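You operate a simulated robot arm through the tools that you are given. There is no shell and no other tool.

You are at the controls of a simulated robot arm. One attempt, no reset.

Task
Tape the seam of the open-seamed carton and rub the blisters out.
Fine: push it into the corner stop before rubbing, lay the tape square along the seam, use the rubbing block and put it back. Set down upright: rubbing block. What is to be rubbed or washed off counts as gone when no trace of it is left.

The check looks at the end state, three seconds after you hand in, the way a careful person would. Anything else that was tipped, shoved, dropped, spilled or broken makes it a failure.

Robot
A 7-joint arm with a two-finger gripper, fixed in place. Base frame: the origin is on the floor under the middle of its stand, x ahead of it, y to its left, z up. Readings come in m, degrees, newtons and seconds.
With the tool pointing down near the work surface it reaches from about 0.34 to 0.72 m from the base axis. Its first joint turns from -66.0 to 66.0 degrees. Payload 2.45 kg.
The TCP is the grasp point between the finger pads, 0.026 m short of the fingertips. In the tool frame z runs along the fingers and y along their closing line. The gripper opens to 0.096 m; its body begins 0.069 m behind the TCP.
Orientation is that of the tool frame in the base frame, as [roll, pitch, yaw] about the fixed x, y, z axes, in that order (R = Rz(yaw) Ry(pitch) Rx(roll)). With the fingers straight down and closing along the base's y, the tool's x points along the base's -x, its y along +y and its z along -z.

Tools
- The arm moves only by the tool servo_tool. Its argument "moves" is one flat list of numbers, 7 for each row, row after row: the gripper command, from -1 (fully open) to 1 (shut), values between in proportion, then the shift along the base's x, y, z in units of 100 mm (1.0 is 100 mm), then the turn, a rotation vector about the base's x, y, z in units of 90 degrees (1.0 is 90 degrees). In form: [jaw, dx, dy, dz, rx, ry, rz, jaw, dx, dy, dz, rx, ry, rz, ...]. A call has 1 to 20 rows; each row is the pose to reach, as a shift and turn from the pose commanded when the call began. A call with a number of a shift or a turn outside -1 to 1 is refused whole. A row lasts 0.2 s, in which the tool goes at most 0.05 m and 8.6 degrees; a call with a longer step from one row to the next is refused whole, and so is a gripper value outside its range. A pose out of reach is approached as far as the arm can. The call stops where the force on the tool passes 90 N (or 10 N more than at its start, if that is more) or the arm is blocked; 0.2 s more then pass. Each finger travels about 0.05 m/s and halts on what it meets, pressing with about 36 N; the grip force reading is that of the motor and also rises with nothing between the fingers. The clock runs only during rows and for 0.2 s after the last one: add rows that repeat a pose to give the fingers time. It gives the time, the measured TCP pose, the force on the tool (base axes), the opening and the grip force at its end, in the units of the frame above (readings bear some noise), with the torque about the TCP (base axes, N m) and any sound that the robot's microphone picked up, and new pictures: "views" is both (left out), scene, wrist or none.
- Cameras (640 x 400 px; columns grow to the right, rows downward): "scene" is fixed at [0.1531, -0.3836, 1.428]; the picture's right is [0.87, -0.50, 0.00], its down [-0.27, -0.47, -0.84] and it looks along [0.42, 0.73, -0.54] (base axes); focal length 369 px, centre (320, 200). "wrist" rides on the gripper at [0.082, 0.003, -0.098] in the tool frame; the picture's right is [-0.04, 1.00, 0.00], its down [-0.73, -0.03, -0.68] and it looks along [-0.68, -0.03, 0.73] (tool axes); focal length 256 px, centre (320, 200). There is no depth. A picture from a camera that has moved, and an enlarged one, comes with that camera's place and axes in the base frame and with its lens.
- enlarge(camera, box): a new picture of the part [left, top, right, bottom] of that camera's present view, enlarged. It takes no simulated time.
- sign_off(): hands the job in; it is judged then, once.

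Nothing tells you positions but the pictures and the camera data. Unless the task says otherwise, let go and move clear before handing in.

The tools are called after "Request:" as a command line: name --argument value ..., lists and objects as JSON in quotes. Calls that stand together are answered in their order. servo_tool: Moves the arm, as the interface text tells. Its arguments: {"type":"object","properties":{"moves":{"type":"array","items":{"type":"number"}},"views":{"type":"string","enum":["both","scene","wrist","none"]}},"required":["moves"]} The other tools are called the same way: enlarge (camera, box) takes an enlarged picture of a part of a camera's view; sign_off () hands the job in.

At the start:

```text
time: 0.0
tool_pos: [0.3267, 0.2246, 1.075]
tool_rot: [-180.0, 0.1, 180.0]
force: [-0.4, -0.5, 1.1]
moment: [0.04, 0.0, -0.05]
gripper_width: 0.0961
grasp_force: 0.1
```

scene: 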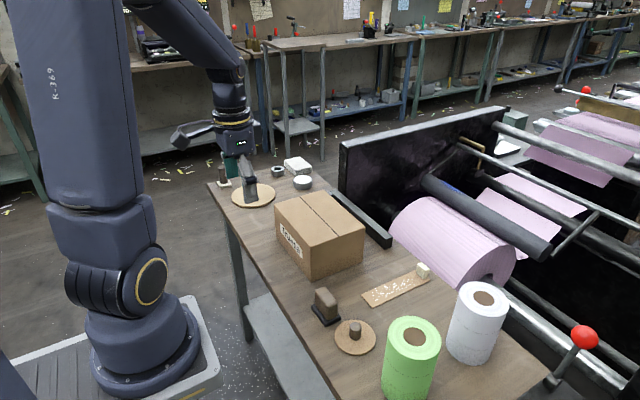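
wrist: 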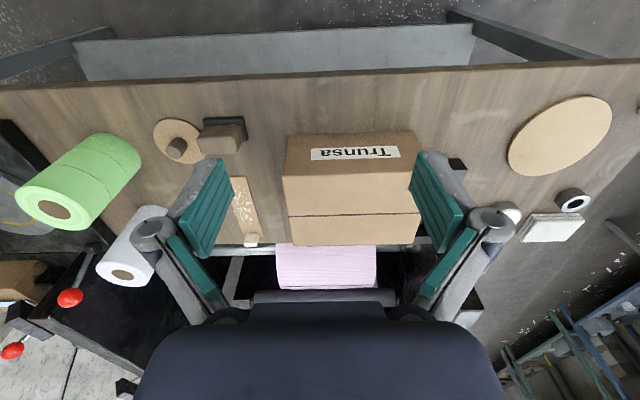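

I see a work table with a carton, a strip of something on the table with a pale block on it, a rubbing block, rolls and other things. I'll look closer before moving.

Request:
enlarge --camera "scene" --box '[200, 140, 420, 280]'

Request:
enlarge --camera "scene" --box '[290, 240, 450, 360]'

Request:
enlarge --camera "wrist" --box '[140, 100, 440, 290]'

Request:
enlarge --camera "wrist" --box '[400, 80, 640, 300]'

```text
2.86 times, centred on (310, 210) of scene
camera zoom: at [0.1531, -0.3836, 1.428], right [0.87, -0.5, 0.0], down [-0.27, -0.47, -0.84], along [0.42, 0.73, -0.54], focal length 1055 px, centre (349, 171)
```

zoom: 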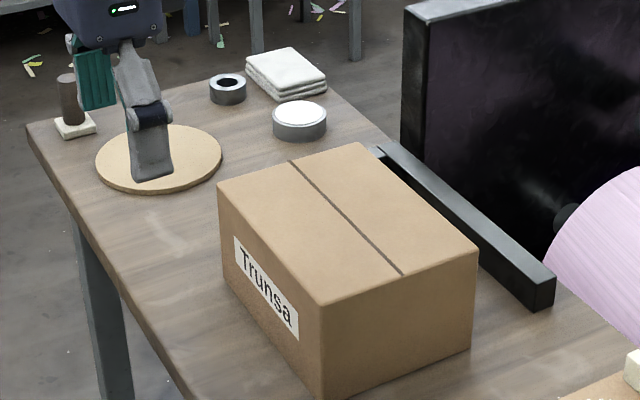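

```text
3.33 times, centred on (370, 300) of scene
camera zoom: at [0.1531, -0.3836, 1.428], right [0.87, -0.5, 0.0], down [-0.27, -0.47, -0.84], along [0.42, 0.73, -0.54], focal length 1231 px, centre (153, -133)
```

zoom: 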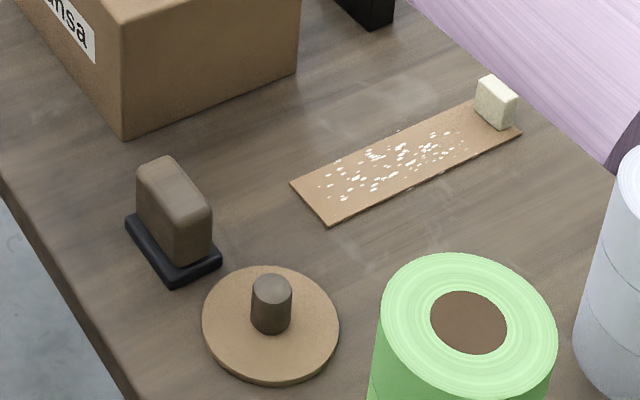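

```text
2.11 times, centred on (290, 195) of wrist
camera zoom: at [0.2443, 0.2299, 1.1721], right [0.04, 1.0, 0.0], down [0.73, -0.03, 0.68], along [0.68, -0.03, -0.73], focal length 539 px, centre (383, 210)
```

zoom: 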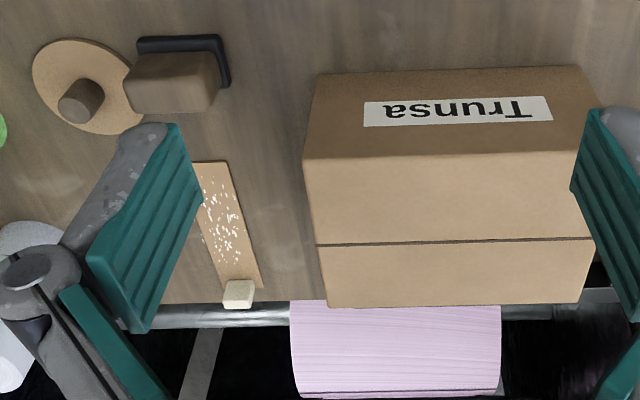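

```text
1.82 times, centred on (520, 190) of wrist
camera zoom: at [0.2443, 0.2299, 1.1721], right [0.04, 1.0, 0.0], down [0.73, -0.03, 0.68], along [0.68, -0.03, -0.73], focal length 465 px, centre (-44, 218)
```

zoom: 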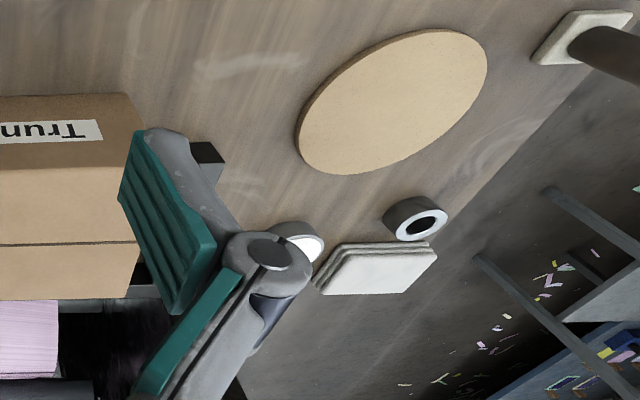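

The table top is at about z≈0.79 and the carton at about x 0.45–0.60, y 0.17–0.37, with its seam along y. The corner stop looks like an L near x≈0.68, y≈0.45, the tape strip with its tab lies at x 0.53–0.70, y 0.04–0.08, and the rubbing block is near the table's front edge. I'll move to get better views of the corner first.

Request:
servo_tool --moves '[-1, 0, 0.5, 0, 0, 0, 0, -1, 0, 1.0, 0, 0, 0, 0, -1, 0, 1.0, 0, 0, 0, 0]' --views "wrist"

```text
time: 0.8
tool_pos: [0.329, 0.3239, 1.0712]
tool_rot: [-180.0, 0.0, 179.9]
force: [-0.8, 0.1, 0.8]
moment: [-0.02, 0.01, 0.02]
gripper_width: 0.096
grasp_force: 0.1
camera wrist: at [0.2466, 0.3285, 1.1687], right [0.04, 1.0, 0.0], down [0.73, -0.03, 0.68], along [0.68, -0.03, -0.73], focal length 256 px, centre (320, 200)
```

wrist: 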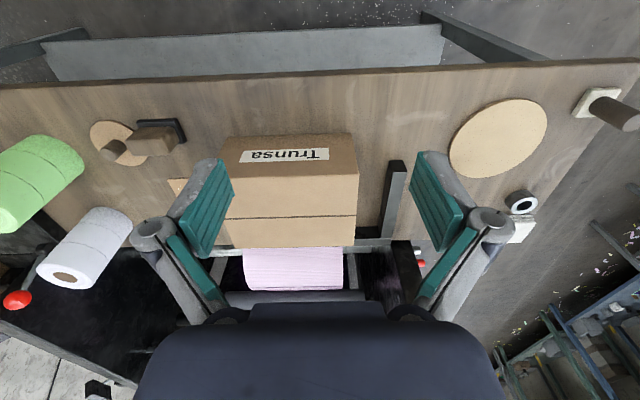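

Request:
enlarge --camera "wrist" --box '[200, 120, 440, 270]'

Request:
enlarge --camera "wrist" --box '[340, 140, 440, 260]'

```text
2.67 times, centred on (320, 195) of wrist
camera zoom: at [0.2466, 0.3285, 1.1687], right [0.04, 1.0, 0.0], down [0.73, -0.03, 0.68], along [0.68, -0.03, -0.73], focal length 683 px, centre (320, 213)
```

zoom: 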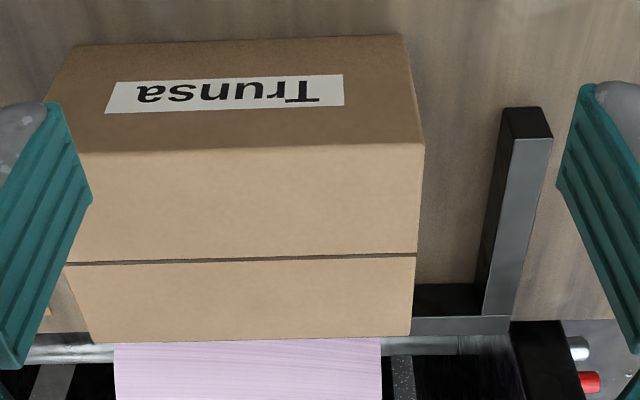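

```text
3.33 times, centred on (390, 200) of wrist
camera zoom: at [0.2466, 0.3285, 1.1687], right [0.04, 1.0, 0.0], down [0.73, -0.03, 0.68], along [0.68, -0.03, -0.73], focal length 853 px, centre (87, 200)
```

zoom: 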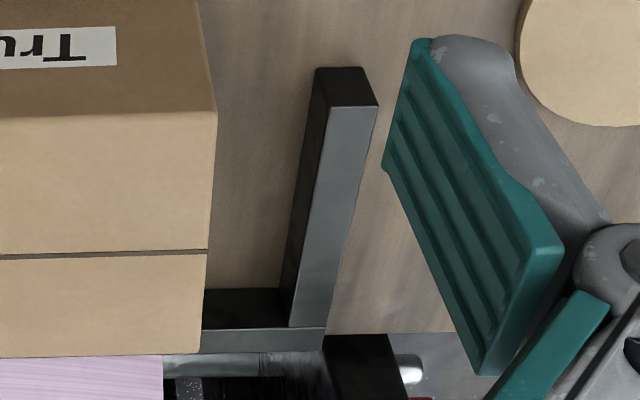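

The corner's inner faces are at about x≈0.682 and y≈0.438, so the carton has to move about +0.08 in x and +0.07 in y. Next I'll look at the tape and the rubbing block up close.

Request:
servo_tool --moves '[-1, 0, -0.5, 0, 0, 0, 0, -1, 0, -1.0, 0, 0, 0, 0]' --views "none"

Request:
servo_tool --moves '[-1, 0, -0.5, 0, 0, 0, 0, -1, 0, -1.0, 0, 0, 0, 0]' --views "none"

Request:
servo_tool --moves '[-1, 0, -0.5, 0, 0, 0, 0, -1, 0, -1.0, 0, 0, 0, 0, -1, 0, -1, 0, 0, 0, 0]' --views "wrist"

```text
time: 1.4
tool_pos: [0.3277, 0.2243, 1.0715]
tool_rot: [179.8, 0.1, -179.9]
force: [0.1, 0.8, -0.4]
moment: [0.04, 0.01, -0.01]
gripper_width: 0.096
grasp_force: 0.1
```

```text
time: 2.0
tool_pos: [0.3285, 0.1245, 1.075]
tool_rot: [180.0, 0.0, -180.0]
force: [0.6, 0.9, -0.1]
moment: [0.03, 0.04, 0.0]
gripper_width: 0.0961
grasp_force: 0.0
```

```text
time: 2.8
tool_pos: [0.3281, 0.0249, 1.0757]
tool_rot: [179.9, 0.0, -180.0]
force: [0.4, 0.9, 0.0]
moment: [0.0, 0.04, 0.0]
gripper_width: 0.0957
grasp_force: 0.1
camera wrist: at [0.2441, 0.0287, 1.1733], right [0.04, 1.0, 0.0], down [0.73, -0.03, 0.68], along [0.68, -0.03, -0.73], focal length 256 px, centre (320, 200)
```

wrist: 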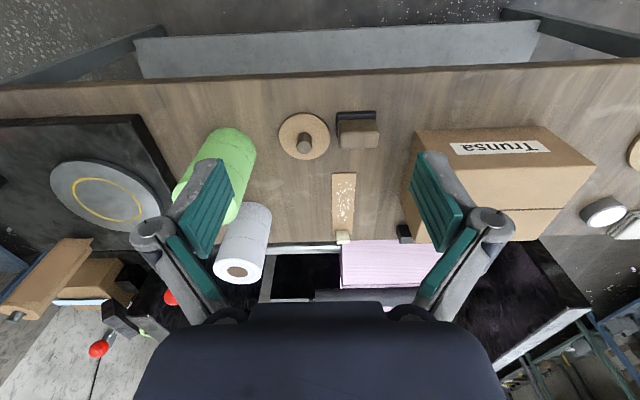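

Request:
enlarge --camera "wrist" --box '[250, 90, 410, 190]'

Request:
enlarge --camera "wrist" --box '[280, 160, 408, 250]'

Request:
enlarge --camera "scene" --box '[300, 270, 400, 360]'

```text
4.00 times, centred on (330, 140) of wrist
camera zoom: at [0.2441, 0.0287, 1.1733], right [0.04, 1.0, 0.0], down [0.73, -0.03, 0.68], along [0.68, -0.03, -0.73], focal length 1024 px, centre (280, 440)
```

zoom: 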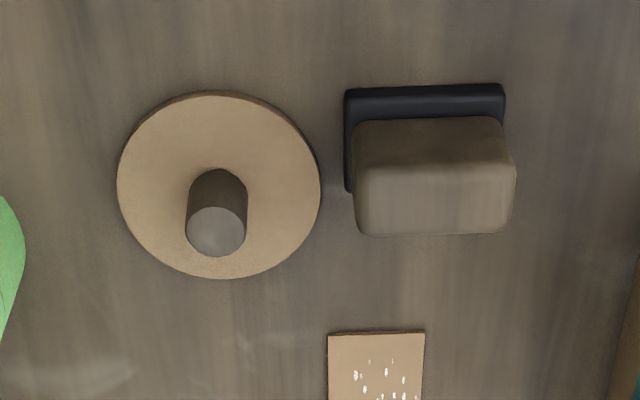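

```text
4.44 times, centred on (344, 205) of wrist
camera zoom: at [0.2441, 0.0287, 1.1733], right [0.04, 1.0, 0.0], down [0.73, -0.03, 0.68], along [0.68, -0.03, -0.73], focal length 1138 px, centre (213, 178)
```

zoom: 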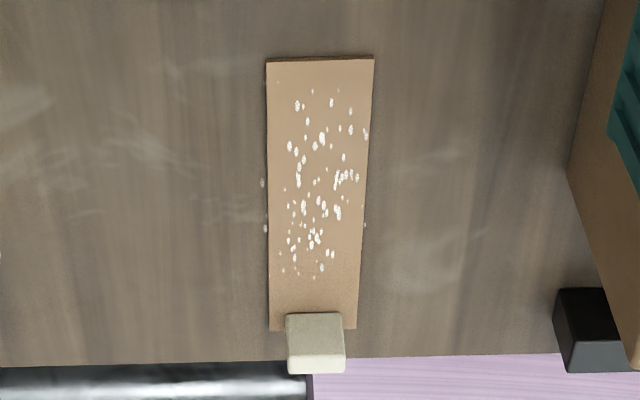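

```text
4.44 times, centred on (350, 315) of scene
camera zoom: at [0.153, -0.3836, 1.428], right [0.87, -0.5, 0.0], down [-0.27, -0.47, -0.84], along [0.42, 0.73, -0.54], focal length 1641 px, centre (187, -311)
```

zoom: 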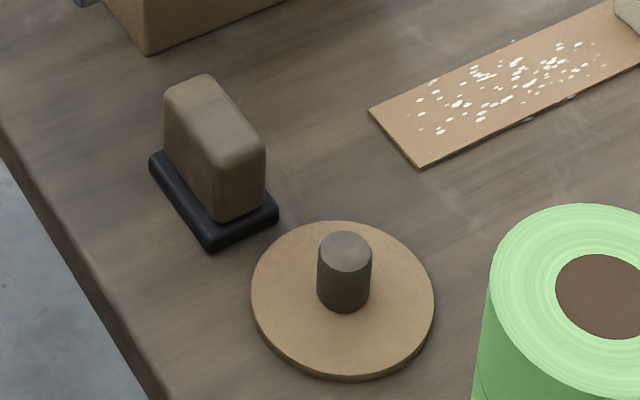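

The brown block on its black sole is the rubbing block, at about (0.433, 0.076) with its top near z≈0.847. The speckled strip with the pale tab is the tape, x 0.529–0.703, y 0.038–0.083. I'll zoom in on the tab and the other tool before starting.

Request:
enlarge --camera "wrist" --box '[325, 220, 365, 250]'

Request:
enlarge --camera "scene" --box '[400, 250, 448, 290]'

Request:
enlarge --camera "scene" --box '[200, 140, 340, 230]'

```text
13.33 times, centred on (345, 235) of wrist
camera zoom: at [0.2441, 0.0287, 1.1733], right [0.04, 1.0, 0.0], down [0.73, -0.03, 0.68], along [0.68, -0.03, -0.73], focal length 3413 px, centre (-13, -267)
```

zoom: 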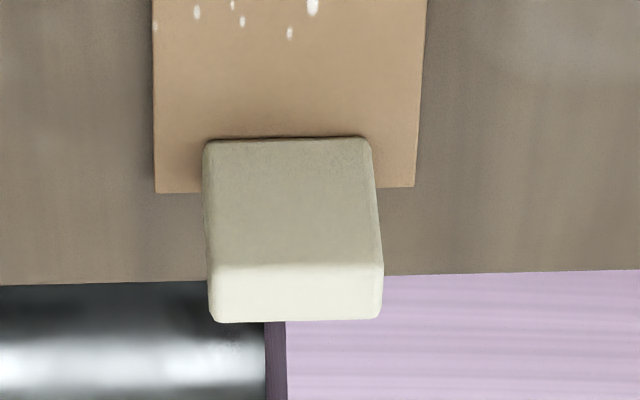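

```text
10.00 times, centred on (424, 270) of scene
camera zoom: at [0.153, -0.3836, 1.428], right [0.87, -0.5, 0.0], down [-0.27, -0.47, -0.84], along [0.42, 0.73, -0.54], focal length 3692 px, centre (-720, -500)
```

zoom: 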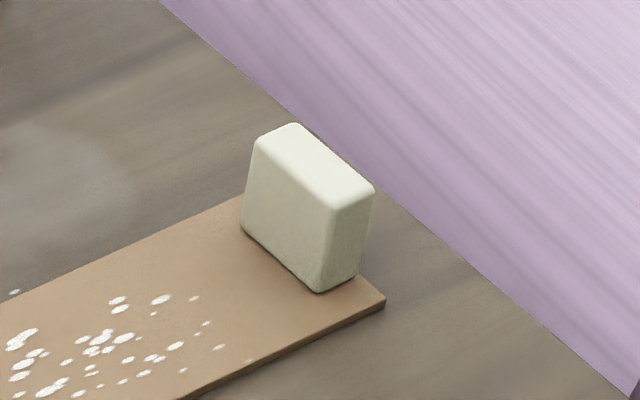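

```text
4.44 times, centred on (270, 185) of scene
camera zoom: at [0.153, -0.3836, 1.428], right [0.87, -0.5, 0.0], down [-0.27, -0.47, -0.84], along [0.42, 0.73, -0.54], focal length 1641 px, centre (542, 267)
```

zoom: 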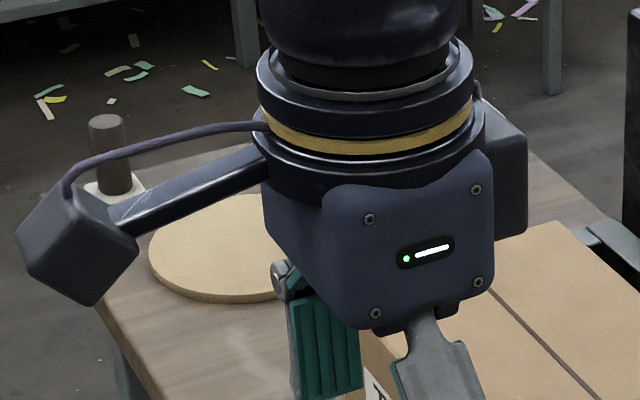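

The tab is about 28×14×27 mm at about (0.698, 0.0605), so it can be gripped. I'll push the carton first: close the jaws and move behind the carton's −x face at y≈0.27.

Request:
servo_tool --moves '[1, 0.15, 0.45, 0, 0, 0, 0, 1, 0.3, 0.9, 0, 0, 0, 0, 1, 0.3, 1.0, 0, 0, 0, 0]' --views "none"

Request:
servo_tool --moves '[1, 0.15, 0.45, 0, 0, 0, 0, 1, 0.3, 0.9, 0, 0, 0, 0, 1, 0.3, 1.0, 0, 0, 0, 0]' --views "none"

Request:
servo_tool --moves '[1, 0, 0.23, -0.4, 0, 0, 0, 1, 0, 0.46, -0.8, 0, 0, 0, 1, 0, 0.46, -1.0, 0, 0, 0]' --views "both"

```text
time: 3.6
tool_pos: [0.3568, 0.1249, 1.0725]
tool_rot: [180.0, 0.0, 180.0]
force: [0.1, 0.5, 0.0]
moment: [0.0, 0.01, 0.02]
gripper_width: 0.02
grasp_force: 1.9
```

```text
time: 4.4
tool_pos: [0.3866, 0.2255, 1.0742]
tool_rot: [-180.0, 0.0, -180.0]
force: [-0.2, -0.1, 0.0]
moment: [0.02, 0.04, 0.02]
gripper_width: 0.0002
grasp_force: 28.3
```

```text
time: 5.2
tool_pos: [0.3881, 0.2722, 0.9731]
tool_rot: [-179.9, 0.0, 180.0]
force: [0.0, -0.4, -0.4]
moment: [0.0, -0.02, 0.01]
gripper_width: 0.0001
grasp_force: 29.2
camera wrist: at [0.3054, 0.2763, 1.0706], right [0.04, 1.0, 0.0], down [0.73, -0.03, 0.68], along [0.68, -0.03, -0.73], focal length 256 px, centre (320, 200)
```

scene: 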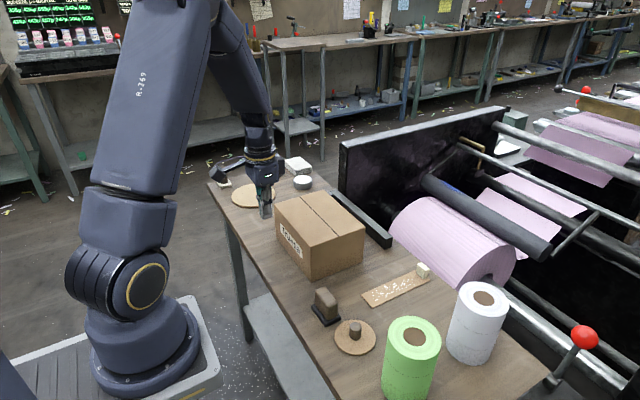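
wrist: 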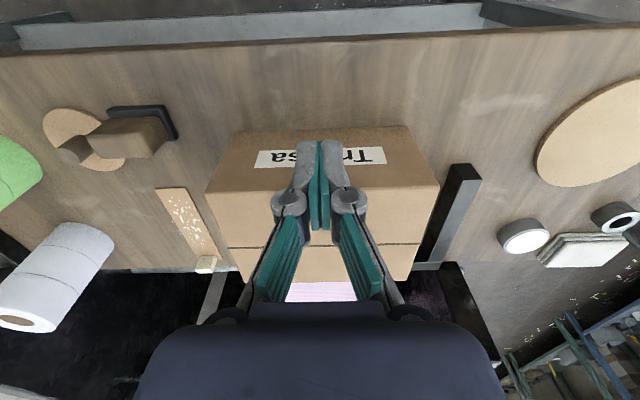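

The jaws are closed and the tool is behind the carton at (0.388, 0.272). I'll lower it to mid-height and move up to the face.

Request:
servo_tool --moves '[1, 0, 0, -0.4, 0, 0, 0, 1, 0, 0, -0.8, 0, 0, 0, 1, 0, 0, -1.0, 0, 0, 0, 1, 0, 0, -1.0, 0, 0, 0]' --views "none"

Request:
servo_tool --moves '[1, 0, 0, -0.18, 0, 0, 0, 1, 0.2, 0, -0.18, 0, 0, 0, 1, 0.35, 0, -0.18, 0, 0, 0, 1, 0.35, 0, -0.18, 0, 0, 0]' --views "both"

```text
time: 6.2
tool_pos: [0.3868, 0.2711, 0.8721]
tool_rot: [180.0, 0.0, 180.0]
force: [-1.0, 0.1, -0.5]
moment: [0.0, 0.0, 0.0]
gripper_width: 0.0001
grasp_force: 28.3
```

```text
time: 7.2
tool_pos: [0.4222, 0.2712, 0.8578]
tool_rot: [180.0, 0.0, 180.0]
force: [-0.5, -0.6, -0.2]
moment: [-0.03, 0.02, -0.02]
gripper_width: 0.0
grasp_force: 28.6
camera wrist: at [0.3399, 0.2756, 0.9539], right [0.04, 1.0, 0.0], down [0.73, -0.03, 0.68], along [0.68, -0.03, -0.73], focal length 256 px, centre (320, 200)
```

scene: 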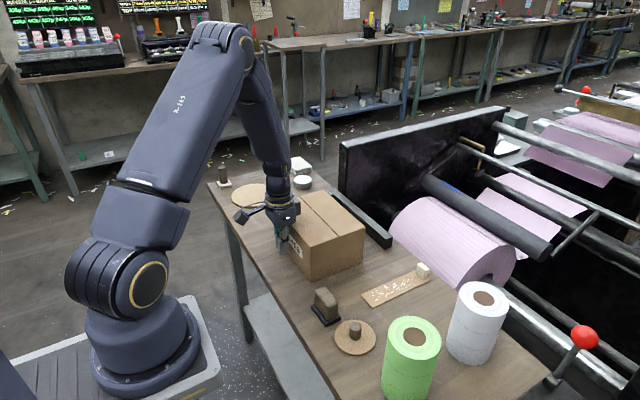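
wrist: 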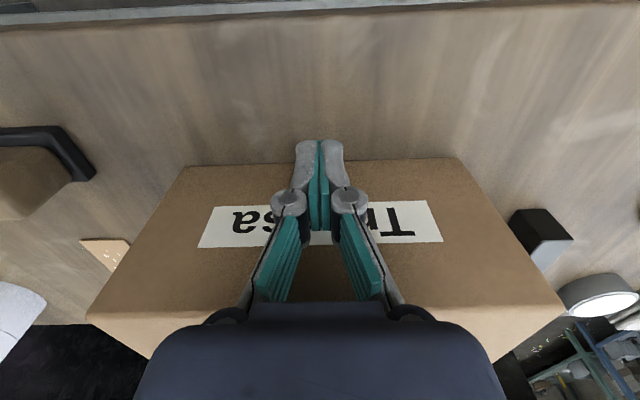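

No contact yet. I'll advance slowly in +x and watch the force.

Request:
servo_tool --moves '[1, 0.05, 0, 0, 0, 0, 0, 1, 0.1, 0, 0, 0, 0, 0, 1, 0.15, 0, 0, 0, 0, 0, 1, 0.2, 0, 0, 0, 0, 0, 1, 0.25, 0, 0, 0, 0, 0, 1, 0.3, 0, 0, 0, 0, 0]' --views "wrist"

```text
time: 8.6
tool_pos: [0.4512, 0.2703, 0.856]
tool_rot: [-179.9, -0.1, 179.9]
force: [-7.4, 0.3, 1.9]
moment: [0.06, -0.42, -0.02]
gripper_width: 0.0059
grasp_force: 28.5
camera wrist: at [0.3687, 0.2755, 0.9537], right [0.04, 1.0, 0.0], down [0.73, -0.03, 0.68], along [0.68, -0.03, -0.73], focal length 256 px, centre (320, 200)
```

wrist: 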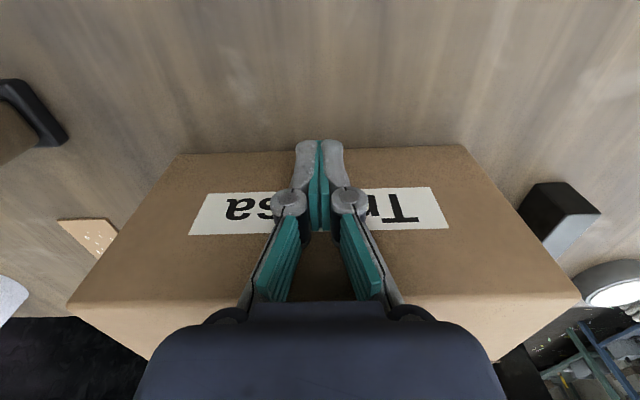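

The carton is sliding at about 7 N. I'll keep pushing slowly and check that it stays flat.

Request:
servo_tool --moves '[1, 0.05, 0, 0, 0, 0, 0, 1, 0.1, 0, 0, 0, 0, 0, 1, 0.15, 0, 0, 0, 0, 0, 1, 0.2, 0, 0, 0, 0, 0, 1, 0.25, 0, 0, 0, 0, 0, 1, 0.3, 0, 0, 0, 0, 0]' --views "both"

Request:
enlarge --camera "scene" --box '[240, 170, 420, 290]'

```text
time: 10.0
tool_pos: [0.4818, 0.2708, 0.8561]
tool_rot: [180.0, 0.1, -180.0]
force: [-7.6, 0.2, 2.3]
moment: [0.09, -0.33, 0.02]
gripper_width: 0.0059
grasp_force: 28.7
camera wrist: at [0.3992, 0.2749, 0.953], right [0.04, 1.0, 0.0], down [0.73, -0.03, 0.68], along [0.68, -0.03, -0.73], focal length 256 px, centre (320, 200)
```

scene: 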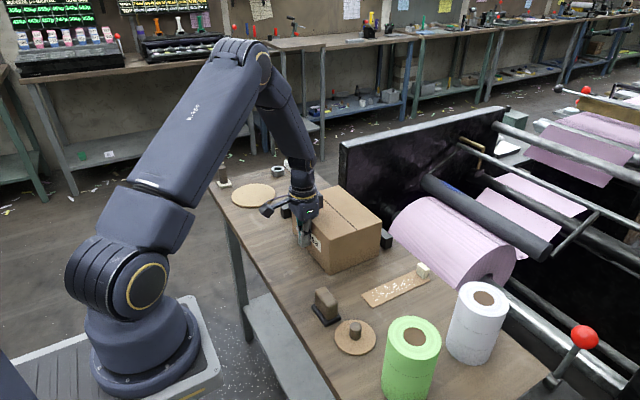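
wrist: 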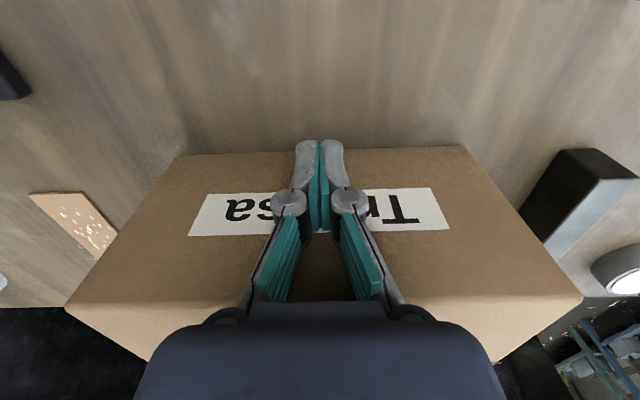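

```text
3.33 times, centred on (330, 230) of scene
camera zoom: at [0.1528, -0.3836, 1.4281], right [0.87, -0.5, 0.0], down [-0.27, -0.47, -0.84], along [0.42, 0.73, -0.54], focal length 1231 px, centre (287, 100)
```

zoom: 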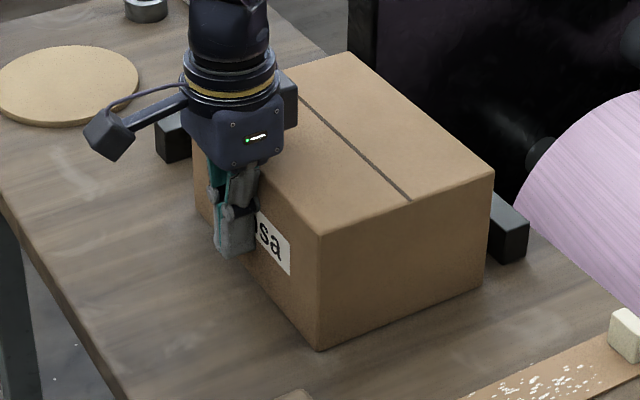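

It's still sliding flat and square, with about 35 mm left to the stop. I'll go on in smaller steps.

Request:
servo_tool --moves '[1, 0.05, 0, 0, 0, 0, 0, 1, 0.1, 0, 0, 0, 0, 0, 1, 0.15, 0, 0, 0, 0, 0, 1, 0.2, 0, 0, 0, 0, 0, 1, 0.25, 0, 0, 0, 0, 0]' --views "none"

Request:
servo_tool --moves '[1, 0.02, 0, 0, 0, 0, 0, 1, 0.04, 0, 0, 0, 0, 0, 1, 0.06, 0, 0, 0, 0, 0]' --views "none"

```text
time: 11.2
tool_pos: [0.5087, 0.2718, 0.8572]
tool_rot: [-180.0, 0.0, 180.0]
force: [-6.4, -0.6, 0.5]
moment: [0.03, -0.21, -0.07]
gripper_width: 0.006
grasp_force: 28.3
```

```text
time: 12.0
tool_pos: [0.5075, 0.2714, 0.8561]
tool_rot: [-179.8, -0.5, -180.0]
force: [-46.1, -5.7, 17.3]
moment: [0.47, -2.7, -0.41]
gripper_width: 0.0058
grasp_force: 29.1
```

The force jumped to 46 N at x≈0.508, so the carton is against the long bar. I'll back off, rise, and look.

Request:
servo_tool --moves '[1, -0.1, 0, 0, 0, 0, 0, 1, -0.5, 0, 0, 0, 0, 0, 1, -0.5, 0, 0.4, 0, 0, 0, 1, -0.5, 0, 0.8, 0, 0, 0, 1, -0.5, 0, 1.0, 0, 0, 0]' --views "both"

Request:
enlarge --camera "scene" --box '[240, 170, 420, 290]'

Request:
enlarge --camera "wrist" --box '[160, 100, 540, 300]'

```text
time: 13.2
tool_pos: [0.4634, 0.2705, 0.9557]
tool_rot: [-179.9, 0.0, -179.9]
force: [-1.0, 0.0, -0.4]
moment: [0.02, -0.02, 0.03]
gripper_width: 0.0001
grasp_force: 28.0
camera wrist: at [0.3808, 0.2749, 1.0533], right [0.04, 1.0, 0.0], down [0.73, -0.03, 0.68], along [0.68, -0.03, -0.73], focal length 256 px, centre (320, 200)
```

scene: 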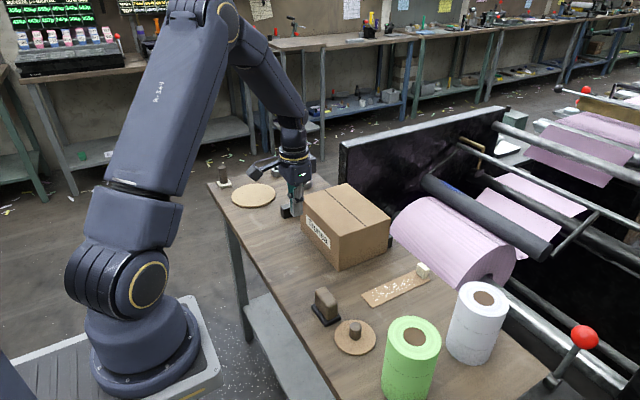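
wrist: 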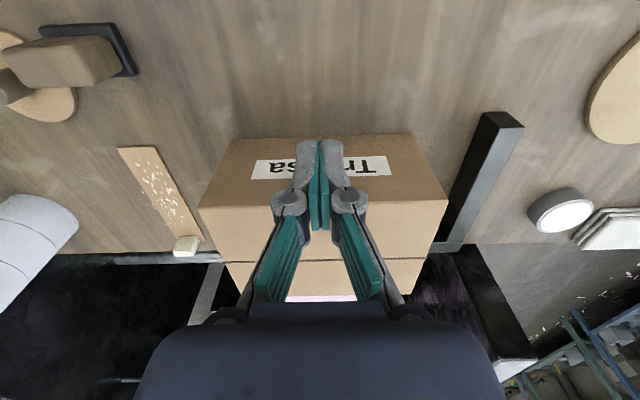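

```text
3.33 times, centred on (330, 230) of scene
camera zoom: at [0.153, -0.3836, 1.428], right [0.87, -0.5, 0.0], down [-0.27, -0.47, -0.84], along [0.42, 0.73, -0.54], focal length 1231 px, centre (287, 100)
```

zoom: 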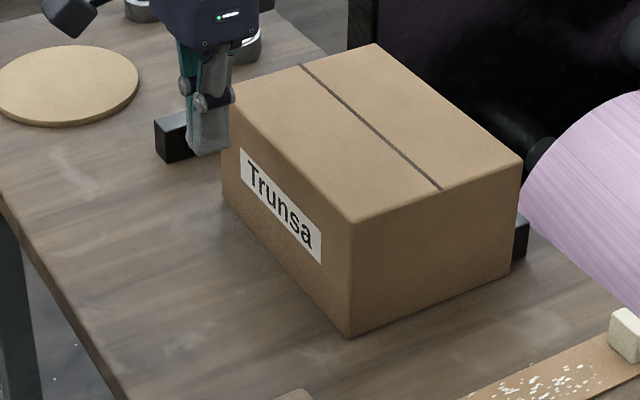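

```text
1.68 times, centred on (350, 200) of wrist
camera zoom: at [0.3808, 0.2749, 1.0533], right [0.04, 1.0, 0.0], down [0.73, -0.03, 0.68], along [0.68, -0.03, -0.73], focal length 431 px, centre (270, 200)
```

zoom: 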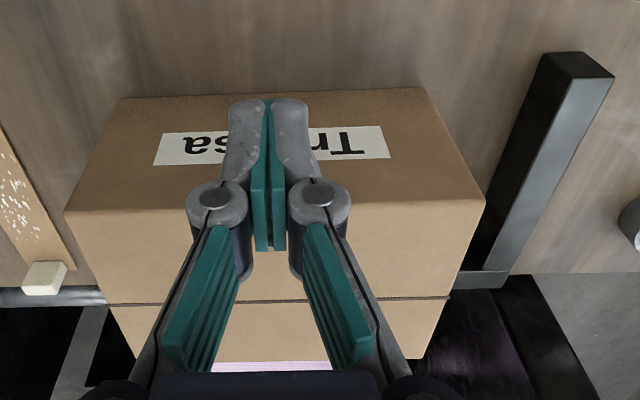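

The carton is flush on the long bar with its seam at x≈0.598. Next I'll push it +y, so I'll rise, turn the gripper 90° so its narrow side faces +y, and go around to the −y face.

Request:
servo_tool --moves '[1, 0, 0, 0.3, 0, 0, 0.09, 1, 0, -0.1, 0.4, 0, 0, 0.18, 1, 0, -0.3, 0.4, 0, 0, 0.27, 1, 0, -0.5, 0.4, 0, 0, 0.36, 1, 0, -0.7, 0.4, 0, 0, 0.45, 1, 0, -0.9, 0.4, 0, 0, 0.54, 1, 0, -1.0, 0.4, 0, 0, 0.63, 1, 0, -1.0, 0.4, 0, 0, 0.72, 1, 0, -1.0, 0.4, 0, 0, 0.81, 1, 0, -1.0, 0.4, 0, 0, 0.9, 1, 0, -1.0, 0.4, 0, 0, 0.99, 1, 0, -1.0, 0.4, 0, 0, 1.0]' --views "both"

```text
time: 15.8
tool_pos: [0.4635, 0.1697, 0.9977]
tool_rot: [179.9, -0.1, -90.0]
force: [0.2, -0.6, 0.9]
moment: [0.01, 0.01, 0.03]
gripper_width: 0.0
grasp_force: 28.1
camera wrist: at [0.4589, 0.0896, 1.0944], right [-1.0, 0.04, 0.0], down [0.03, 0.73, 0.68], along [0.03, 0.68, -0.73], focal length 256 px, centre (320, 200)
```

scene: 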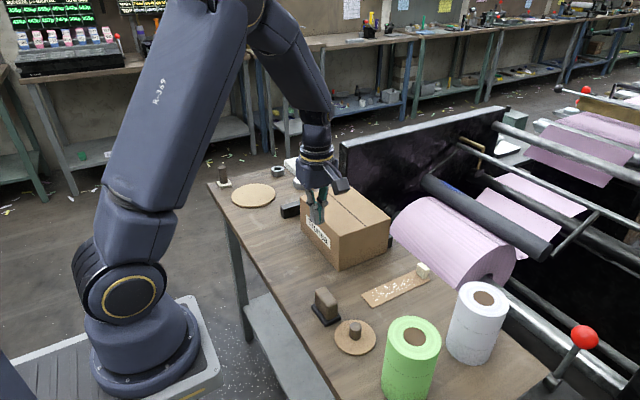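
wrist: 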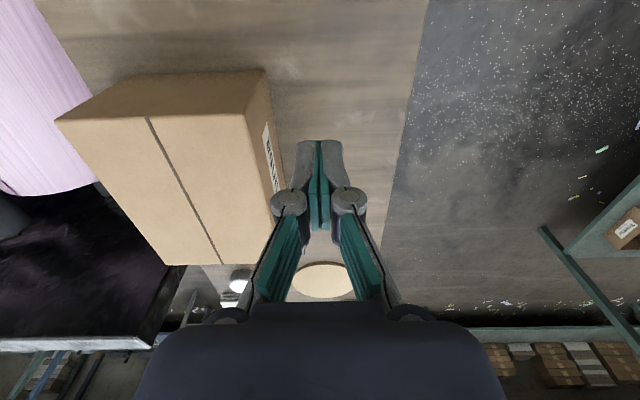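

The turn worked. I'll now go round to the −y face at x≈0.598.

Request:
servo_tool --moves '[1, 0.2, -0.35, 0, 0, 0, 0, 1, 0.5, -0.65, 0, 0, 0, 0, 1, 0.8, -0.65, 0, 0, 0, 0, 1, 1.0, -0.65, 0, 0, 0, 0]' --views "none"

Request:
servo_tool --moves '[1, 0.34, 0, 0, 0, 0, 0, 1, 0.34, 0, -0.4, 0, 0, 0, 1, 0.34, 0, -0.8, 0, 0, 0, 1, 0.34, 0, -1.0, 0, 0, 0]' --views "both"

```text
time: 16.8
tool_pos: [0.5646, 0.1034, 0.9973]
tool_rot: [180.0, 0.0, -90.0]
force: [0.5, 0.0, -0.6]
moment: [0.05, 0.01, 0.01]
gripper_width: 0.0001
grasp_force: 28.5
```

```text
time: 17.8
tool_pos: [0.5975, 0.1041, 0.8959]
tool_rot: [-180.0, 0.1, -90.0]
force: [-0.6, -0.7, -0.1]
moment: [0.02, -0.01, 0.03]
gripper_width: 0.0
grasp_force: 29.0
camera wrist: at [0.5925, 0.0245, 0.9935], right [-1.0, 0.04, 0.0], down [0.03, 0.73, 0.68], along [0.03, 0.68, -0.73], focal length 256 px, centre (320, 200)
```

scene: 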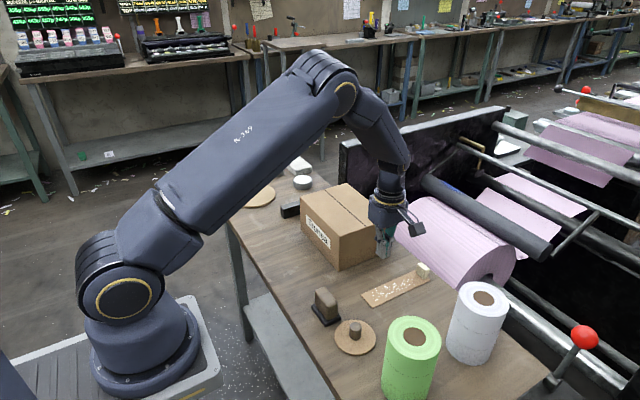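
wrist: 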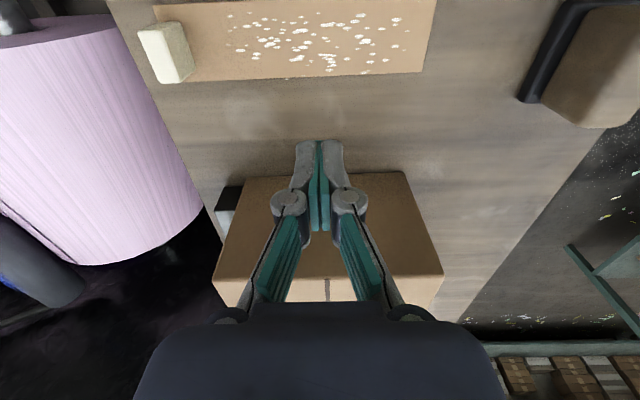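

The tool is aligned with the carton's −y face. I'll lower it and push +y.

Request:
servo_tool --moves '[1, 0, 0, -0.2, 0, 0, 0, 1, 0, 0, -0.4, 0, 0, 0, 1, 0, 0.2, -0.4, 0, 0, 0, 1, 0, 0.4, -0.4, 0, 0, 0, 1, 0, 0.5, -0.4, 0, 0, 0, 1, 0, 0.55, -0.4, 0, 0, 0, 1, 0, 0.6, -0.4, 0, 0, 0, 1, 0, 0.65, -0.4, 0, 0, 0, 1, 0, 0.7, -0.4, 0, 0, 0]' --views "both"

```text
time: 19.8
tool_pos: [0.5974, 0.1748, 0.8556]
tool_rot: [179.9, 0.0, -90.0]
force: [-0.3, -6.2, 0.8]
moment: [0.27, -0.07, -0.03]
gripper_width: 0.0061
grasp_force: 29.0
camera wrist: at [0.5925, 0.0957, 0.9539], right [-1.0, 0.04, 0.0], down [0.03, 0.73, 0.68], along [0.03, 0.68, -0.73], focal length 256 px, centre (320, 200)
```

scene: 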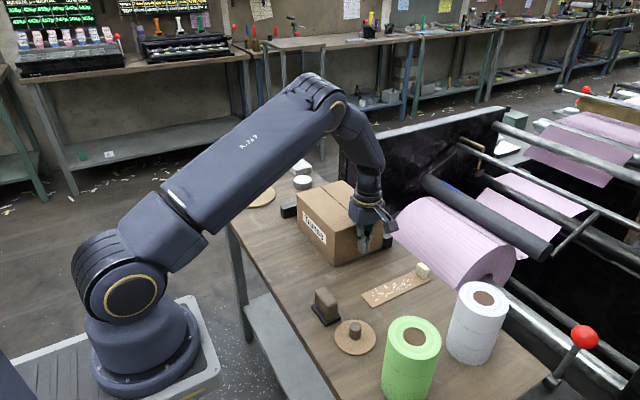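
wrist: 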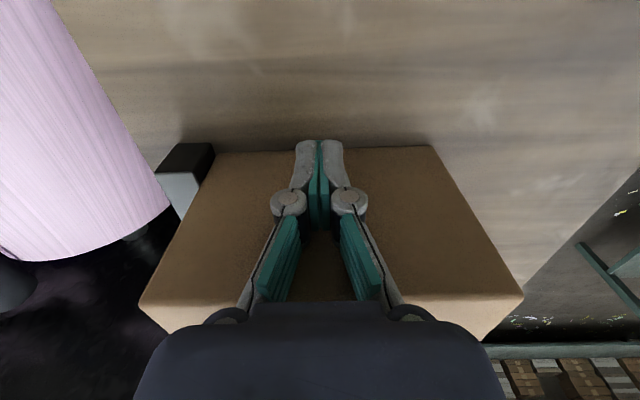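

It's sliding along the bar at about 6 N. I'll continue to the short arm.

Request:
servo_tool --moves '[1, 0, 0.05, 0, 0, 0, 0, 1, 0, 0.1, 0, 0, 0, 0, 1, 0, 0.15, 0, 0, 0, 0, 1, 0, 0.2, 0, 0, 0, 0, 1, 0, 0.25, 0, 0, 0, 0, 1, 0, 0.3, 0, 0, 0, 0]' --views "none"

Request:
servo_tool --moves '[1, 0, 0.03, 0, 0, 0, 0, 1, 0, 0.06, 0, 0, 0, 0, 1, 0, 0.09, 0, 0, 0, 0]' --views "wrist"

```text
time: 21.2
tool_pos: [0.5955, 0.2071, 0.8581]
tool_rot: [180.0, 0.0, -90.1]
force: [-0.6, -8.5, 3.0]
moment: [0.42, 0.08, 0.02]
gripper_width: 0.0061
grasp_force: 28.0
```

```text
time: 22.0
tool_pos: [0.5963, 0.2144, 0.8566]
tool_rot: [180.0, 0.0, -90.0]
force: [-0.1, -7.4, 1.7]
moment: [0.25, -0.08, -0.11]
gripper_width: 0.0061
grasp_force: 28.7
camera wrist: at [0.5916, 0.134, 0.9538], right [-1.0, 0.04, 0.0], down [0.03, 0.73, 0.68], along [0.03, 0.68, -0.73], focal length 256 px, centre (320, 200)
```

wrist: 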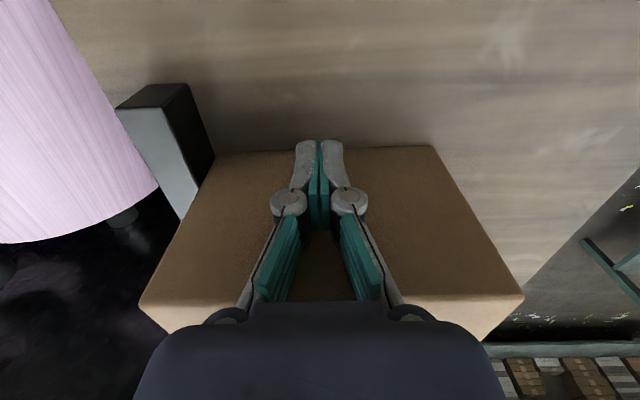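

Request:
servo_tool --moves '[1, 0, 0.03, 0, 0, 0, 0, 1, 0, 0.05, 0, 0, 0, 0, 1, 0, 0.07, 0, 0, 0, 0]' --views "none"

```text
time: 22.8
tool_pos: [0.5977, 0.2225, 0.8561]
tool_rot: [-180.0, 0.0, -90.0]
force: [0.9, -8.0, 1.8]
moment: [0.38, 0.05, 0.11]
gripper_width: 0.0
grasp_force: 28.7
```

Request:
servo_tool --moves '[1, 0, 0.02, 0, 0, 0, 0, 1, 0, 0.04, 0, 0, 0, 0, 1, 0, 0.06, 0, 0, 0, 0]' --views "both"

```text
time: 23.6
tool_pos: [0.5969, 0.2237, 0.8566]
tool_rot: [179.9, -0.4, -90.2]
force: [-2.5, -36.7, 4.0]
moment: [2.0, 0.45, 0.56]
gripper_width: 0.0001
grasp_force: 28.7
camera wrist: at [0.5926, 0.1428, 0.9542], right [-1.0, 0.04, 0.0], down [0.03, 0.74, 0.67], along [0.03, 0.67, -0.74], focal length 256 px, centre (320, 200)
```

scene: 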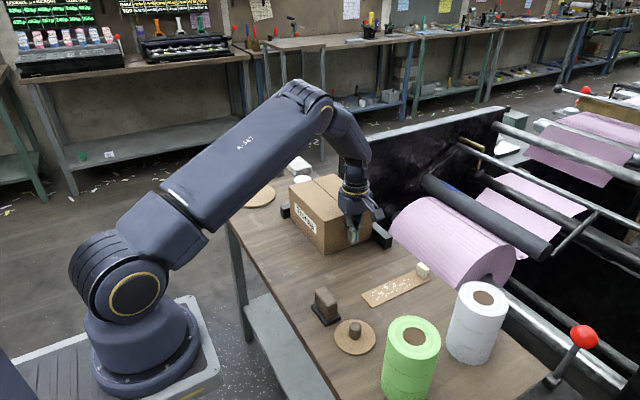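
wrist: 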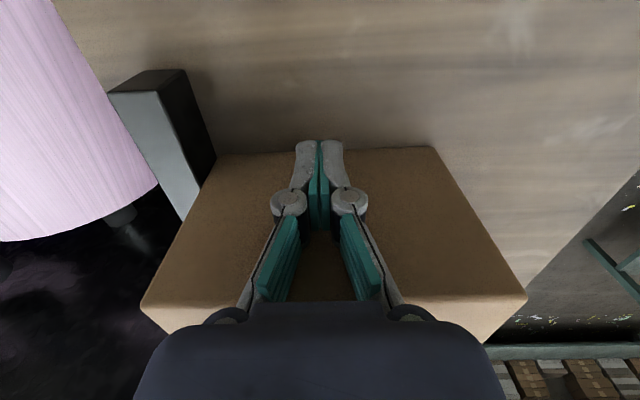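

The force rose to 37 N, so the carton is in the corner. I'll back off and look at it from above.

Request:
servo_tool --moves '[1, 0, -0.1, 0, 0, 0, 0, 1, 0, -0.5, 0, 0, 0, 0, 1, 0, -0.9, 0, 0, 0, 0, 1, 0, -0.9, 0.4, 0, 0, 0, 1, 0, -0.9, 0.8, 0, 0, 0, 1, 0, -0.9, 1.0, 0, 0, 0]' --views "both"

Request:
enlarge --camera "scene" --box '[260, 160, 420, 270]'

Request:
enlarge --camera "wrist" --box '[180, 160, 480, 320]'

```text
time: 25.0
tool_pos: [0.5969, 0.1378, 0.9578]
tool_rot: [-180.0, 0.0, -90.0]
force: [0.3, -0.1, -0.6]
moment: [-0.03, 0.03, -0.02]
gripper_width: 0.0
grasp_force: 28.6
camera wrist: at [0.5915, 0.0558, 1.0546], right [-1.0, 0.04, 0.0], down [0.03, 0.73, 0.68], along [0.03, 0.68, -0.73], focal length 256 px, centre (320, 200)
```

scene: 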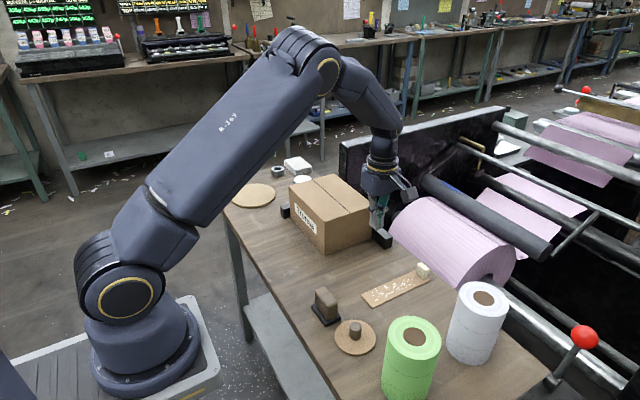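
wrist: 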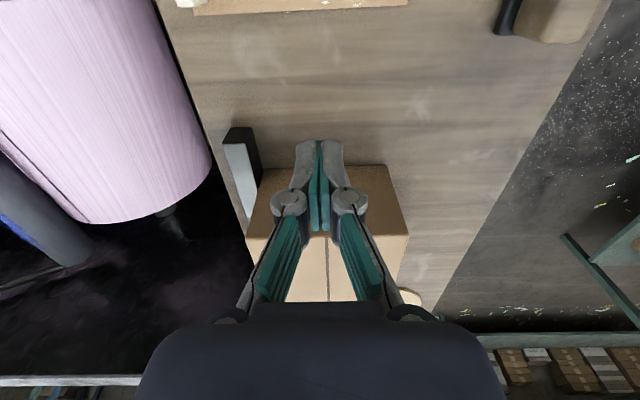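

```text
3.64 times, centred on (340, 215) of scene
camera zoom: at [0.153, -0.3836, 1.428], right [0.87, -0.5, 0.0], down [-0.27, -0.47, -0.84], along [0.42, 0.73, -0.54], focal length 1343 px, centre (247, 146)
```

zoom: 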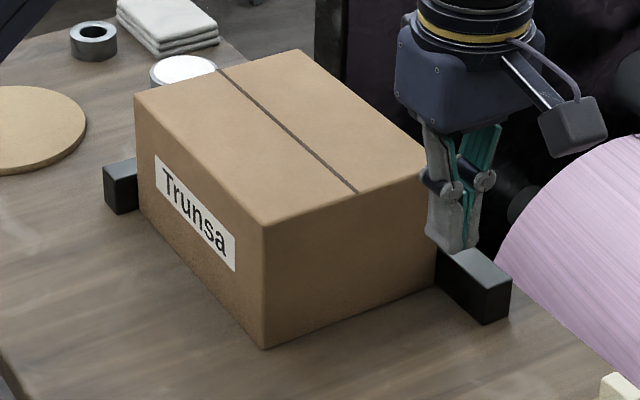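

```text
2.13 times, centred on (330, 240) of wrist
camera zoom: at [0.5915, 0.0558, 1.0546], right [-1.0, 0.04, 0.0], down [0.03, 0.73, 0.68], along [0.03, 0.68, -0.73], focal length 546 px, centre (299, 115)
```

zoom: 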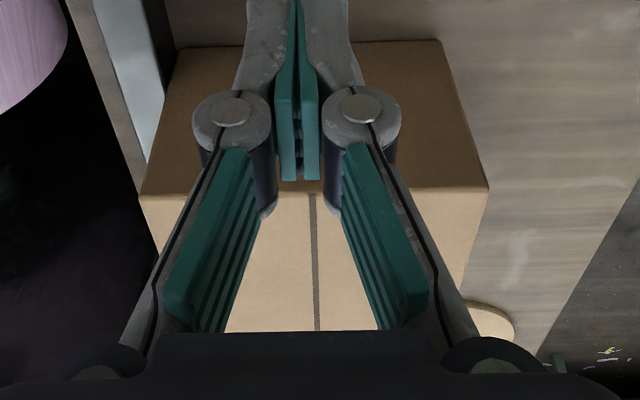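

The carton sits in the corner, at about x 0.523–0.673, y 0.24–0.437, with the seam at x≈0.597. Before gripping the tape I'll touch the bare table lightly with the closed fingertips to get its exact height.

Request:
servo_tool --moves '[1, 0, 0, -0.4, 0, 0, 0, 1, 0, 0, -0.8, 0, 0, 0, 1, 0, 0, -1.0, 0, 0, 0]' --views "none"

Request:
servo_tool --moves '[1, 0, 0, -0.1, 0, 0, 0, 1, 0, 0, -0.2, 0, 0, 0, 1, 0, 0, -0.25, 0, 0, 0, 1, 0, 0, -0.28, 0, 0, 0, 1, 0, 0, -0.28, 0, 0, 0]' --views "wrist"

```text
time: 25.8
tool_pos: [0.5951, 0.1393, 0.8592]
tool_rot: [-180.0, 0.0, -90.0]
force: [-0.8, -0.5, 0.2]
moment: [0.02, -0.01, -0.02]
gripper_width: 0.0
grasp_force: 28.0
```

```text
time: 27.0
tool_pos: [0.5966, 0.1381, 0.8295]
tool_rot: [179.8, 0.0, -89.9]
force: [-0.4, -0.9, -0.5]
moment: [0.01, -0.01, 0.03]
gripper_width: 0.0002
grasp_force: 28.4
camera wrist: at [0.5919, 0.0585, 0.927], right [-1.0, 0.04, 0.0], down [0.03, 0.73, 0.68], along [0.03, 0.68, -0.73], focal length 256 px, centre (320, 200)
```

wrist: 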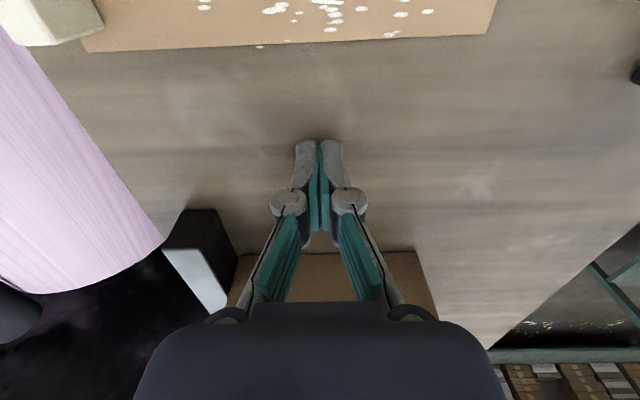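

Request:
servo_tool --moves '[1, 0, 0, -0.02, 0, 0, 0, 1, 0, 0, -0.04, 0, 0, 0, 1, 0, 0, -0.05, 0, 0, 0]' --views "none"

Request:
servo_tool --moves '[1, 0, 0, -0.01, 0, 0, 0, 1, 0, 0, -0.02, 0, 0, 0, 1, 0, 0, -0.03, 0, 0, 0]' --views "none"

```text
time: 27.8
tool_pos: [0.596, 0.1383, 0.8246]
tool_rot: [-179.9, -0.1, -90.0]
force: [-7.7, -2.5, 19.6]
moment: [-0.04, 0.14, -0.01]
gripper_width: 0.0001
grasp_force: 28.6
```

```text
time: 28.6
tool_pos: [0.597, 0.1384, 0.8256]
tool_rot: [-179.9, -0.1, -90.1]
force: [-22.9, -8.6, 66.5]
moment: [-0.13, 0.62, 0.02]
gripper_width: 0.0
grasp_force: 28.3
```

The fingertips touch at TCP z≈0.8255, so the table top is at z≈0.80. I'll lift off now, open the jaws part-way and go above the tape tab.

Request:
servo_tool --moves '[1, 0, 0, 0.2, 0, 0, 0, 1, 0, 0, 0.6, 0, 0, 0, 0.1, 0, 0, 1.0, 0, 0, 0, 0.1, 0.3, -0.26, 1.0, 0, 0, 0, 0.1, 0.6, -0.52, 1.0, 0, 0, 0, 0.1, 0.94, -0.78, 1.0, 0, 0, 0, 0.1, 0.94, -0.78, 1.0, 0, 0, 0]' --views "both"

```text
time: 30.2
tool_pos: [0.6931, 0.0552, 0.9244]
tool_rot: [180.0, 0.0, -90.0]
force: [0.6, -0.4, 0.2]
moment: [0.0, 0.01, 0.01]
gripper_width: 0.043
grasp_force: 0.1
camera wrist: at [0.6894, -0.0248, 1.0219], right [-1.0, 0.04, 0.0], down [0.03, 0.73, 0.68], along [0.03, 0.68, -0.73], focal length 256 px, centre (320, 200)
```

scene: 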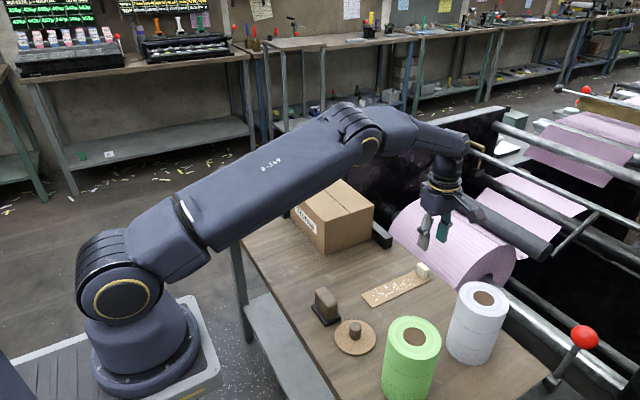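
wrist: 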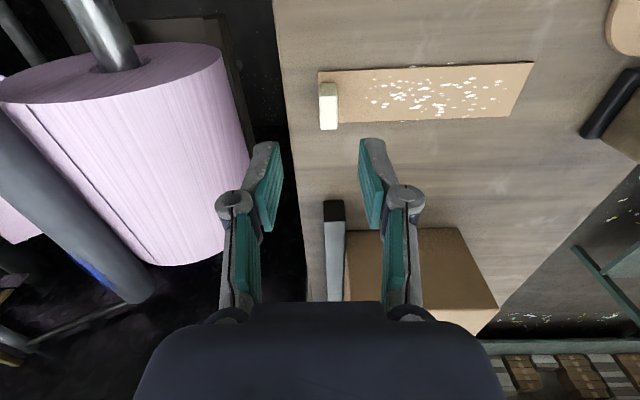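

I'm above the tab, and the purple roll is well below table level, so it's clear. I'll zoom in to line up with the tab.

Request:
servo_tool --moves '[0.1, 0, 0, 0, 0, 0, 0]' --views "wrist"

Request:
enlarge --camera "wrist" --box '[280, 55, 376, 145]'

```text
time: 30.6
tool_pos: [0.6942, 0.0561, 0.9245]
tool_rot: [179.9, -0.1, -90.0]
force: [0.7, 0.1, 0.5]
moment: [0.01, -0.02, 0.01]
gripper_width: 0.0433
grasp_force: 0.1
camera wrist: at [0.6893, -0.0245, 1.022], right [-1.0, 0.04, 0.0], down [0.03, 0.73, 0.68], along [0.03, 0.68, -0.73], focal length 256 px, centre (320, 200)
```

wrist: 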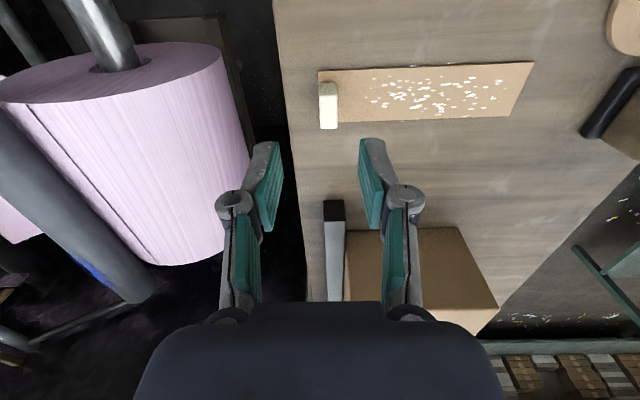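

```text
4.44 times, centred on (328, 100) of wrist
camera zoom: at [0.6893, -0.0245, 1.022], right [-1.0, 0.04, 0.0], down [0.03, 0.73, 0.68], along [0.03, 0.68, -0.73], focal length 1138 px, centre (284, 644)
```

zoom: 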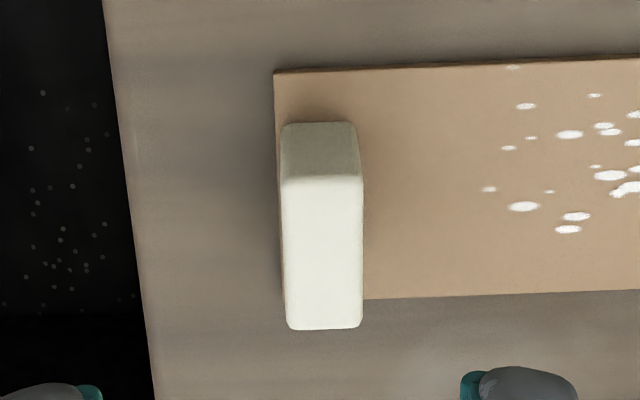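

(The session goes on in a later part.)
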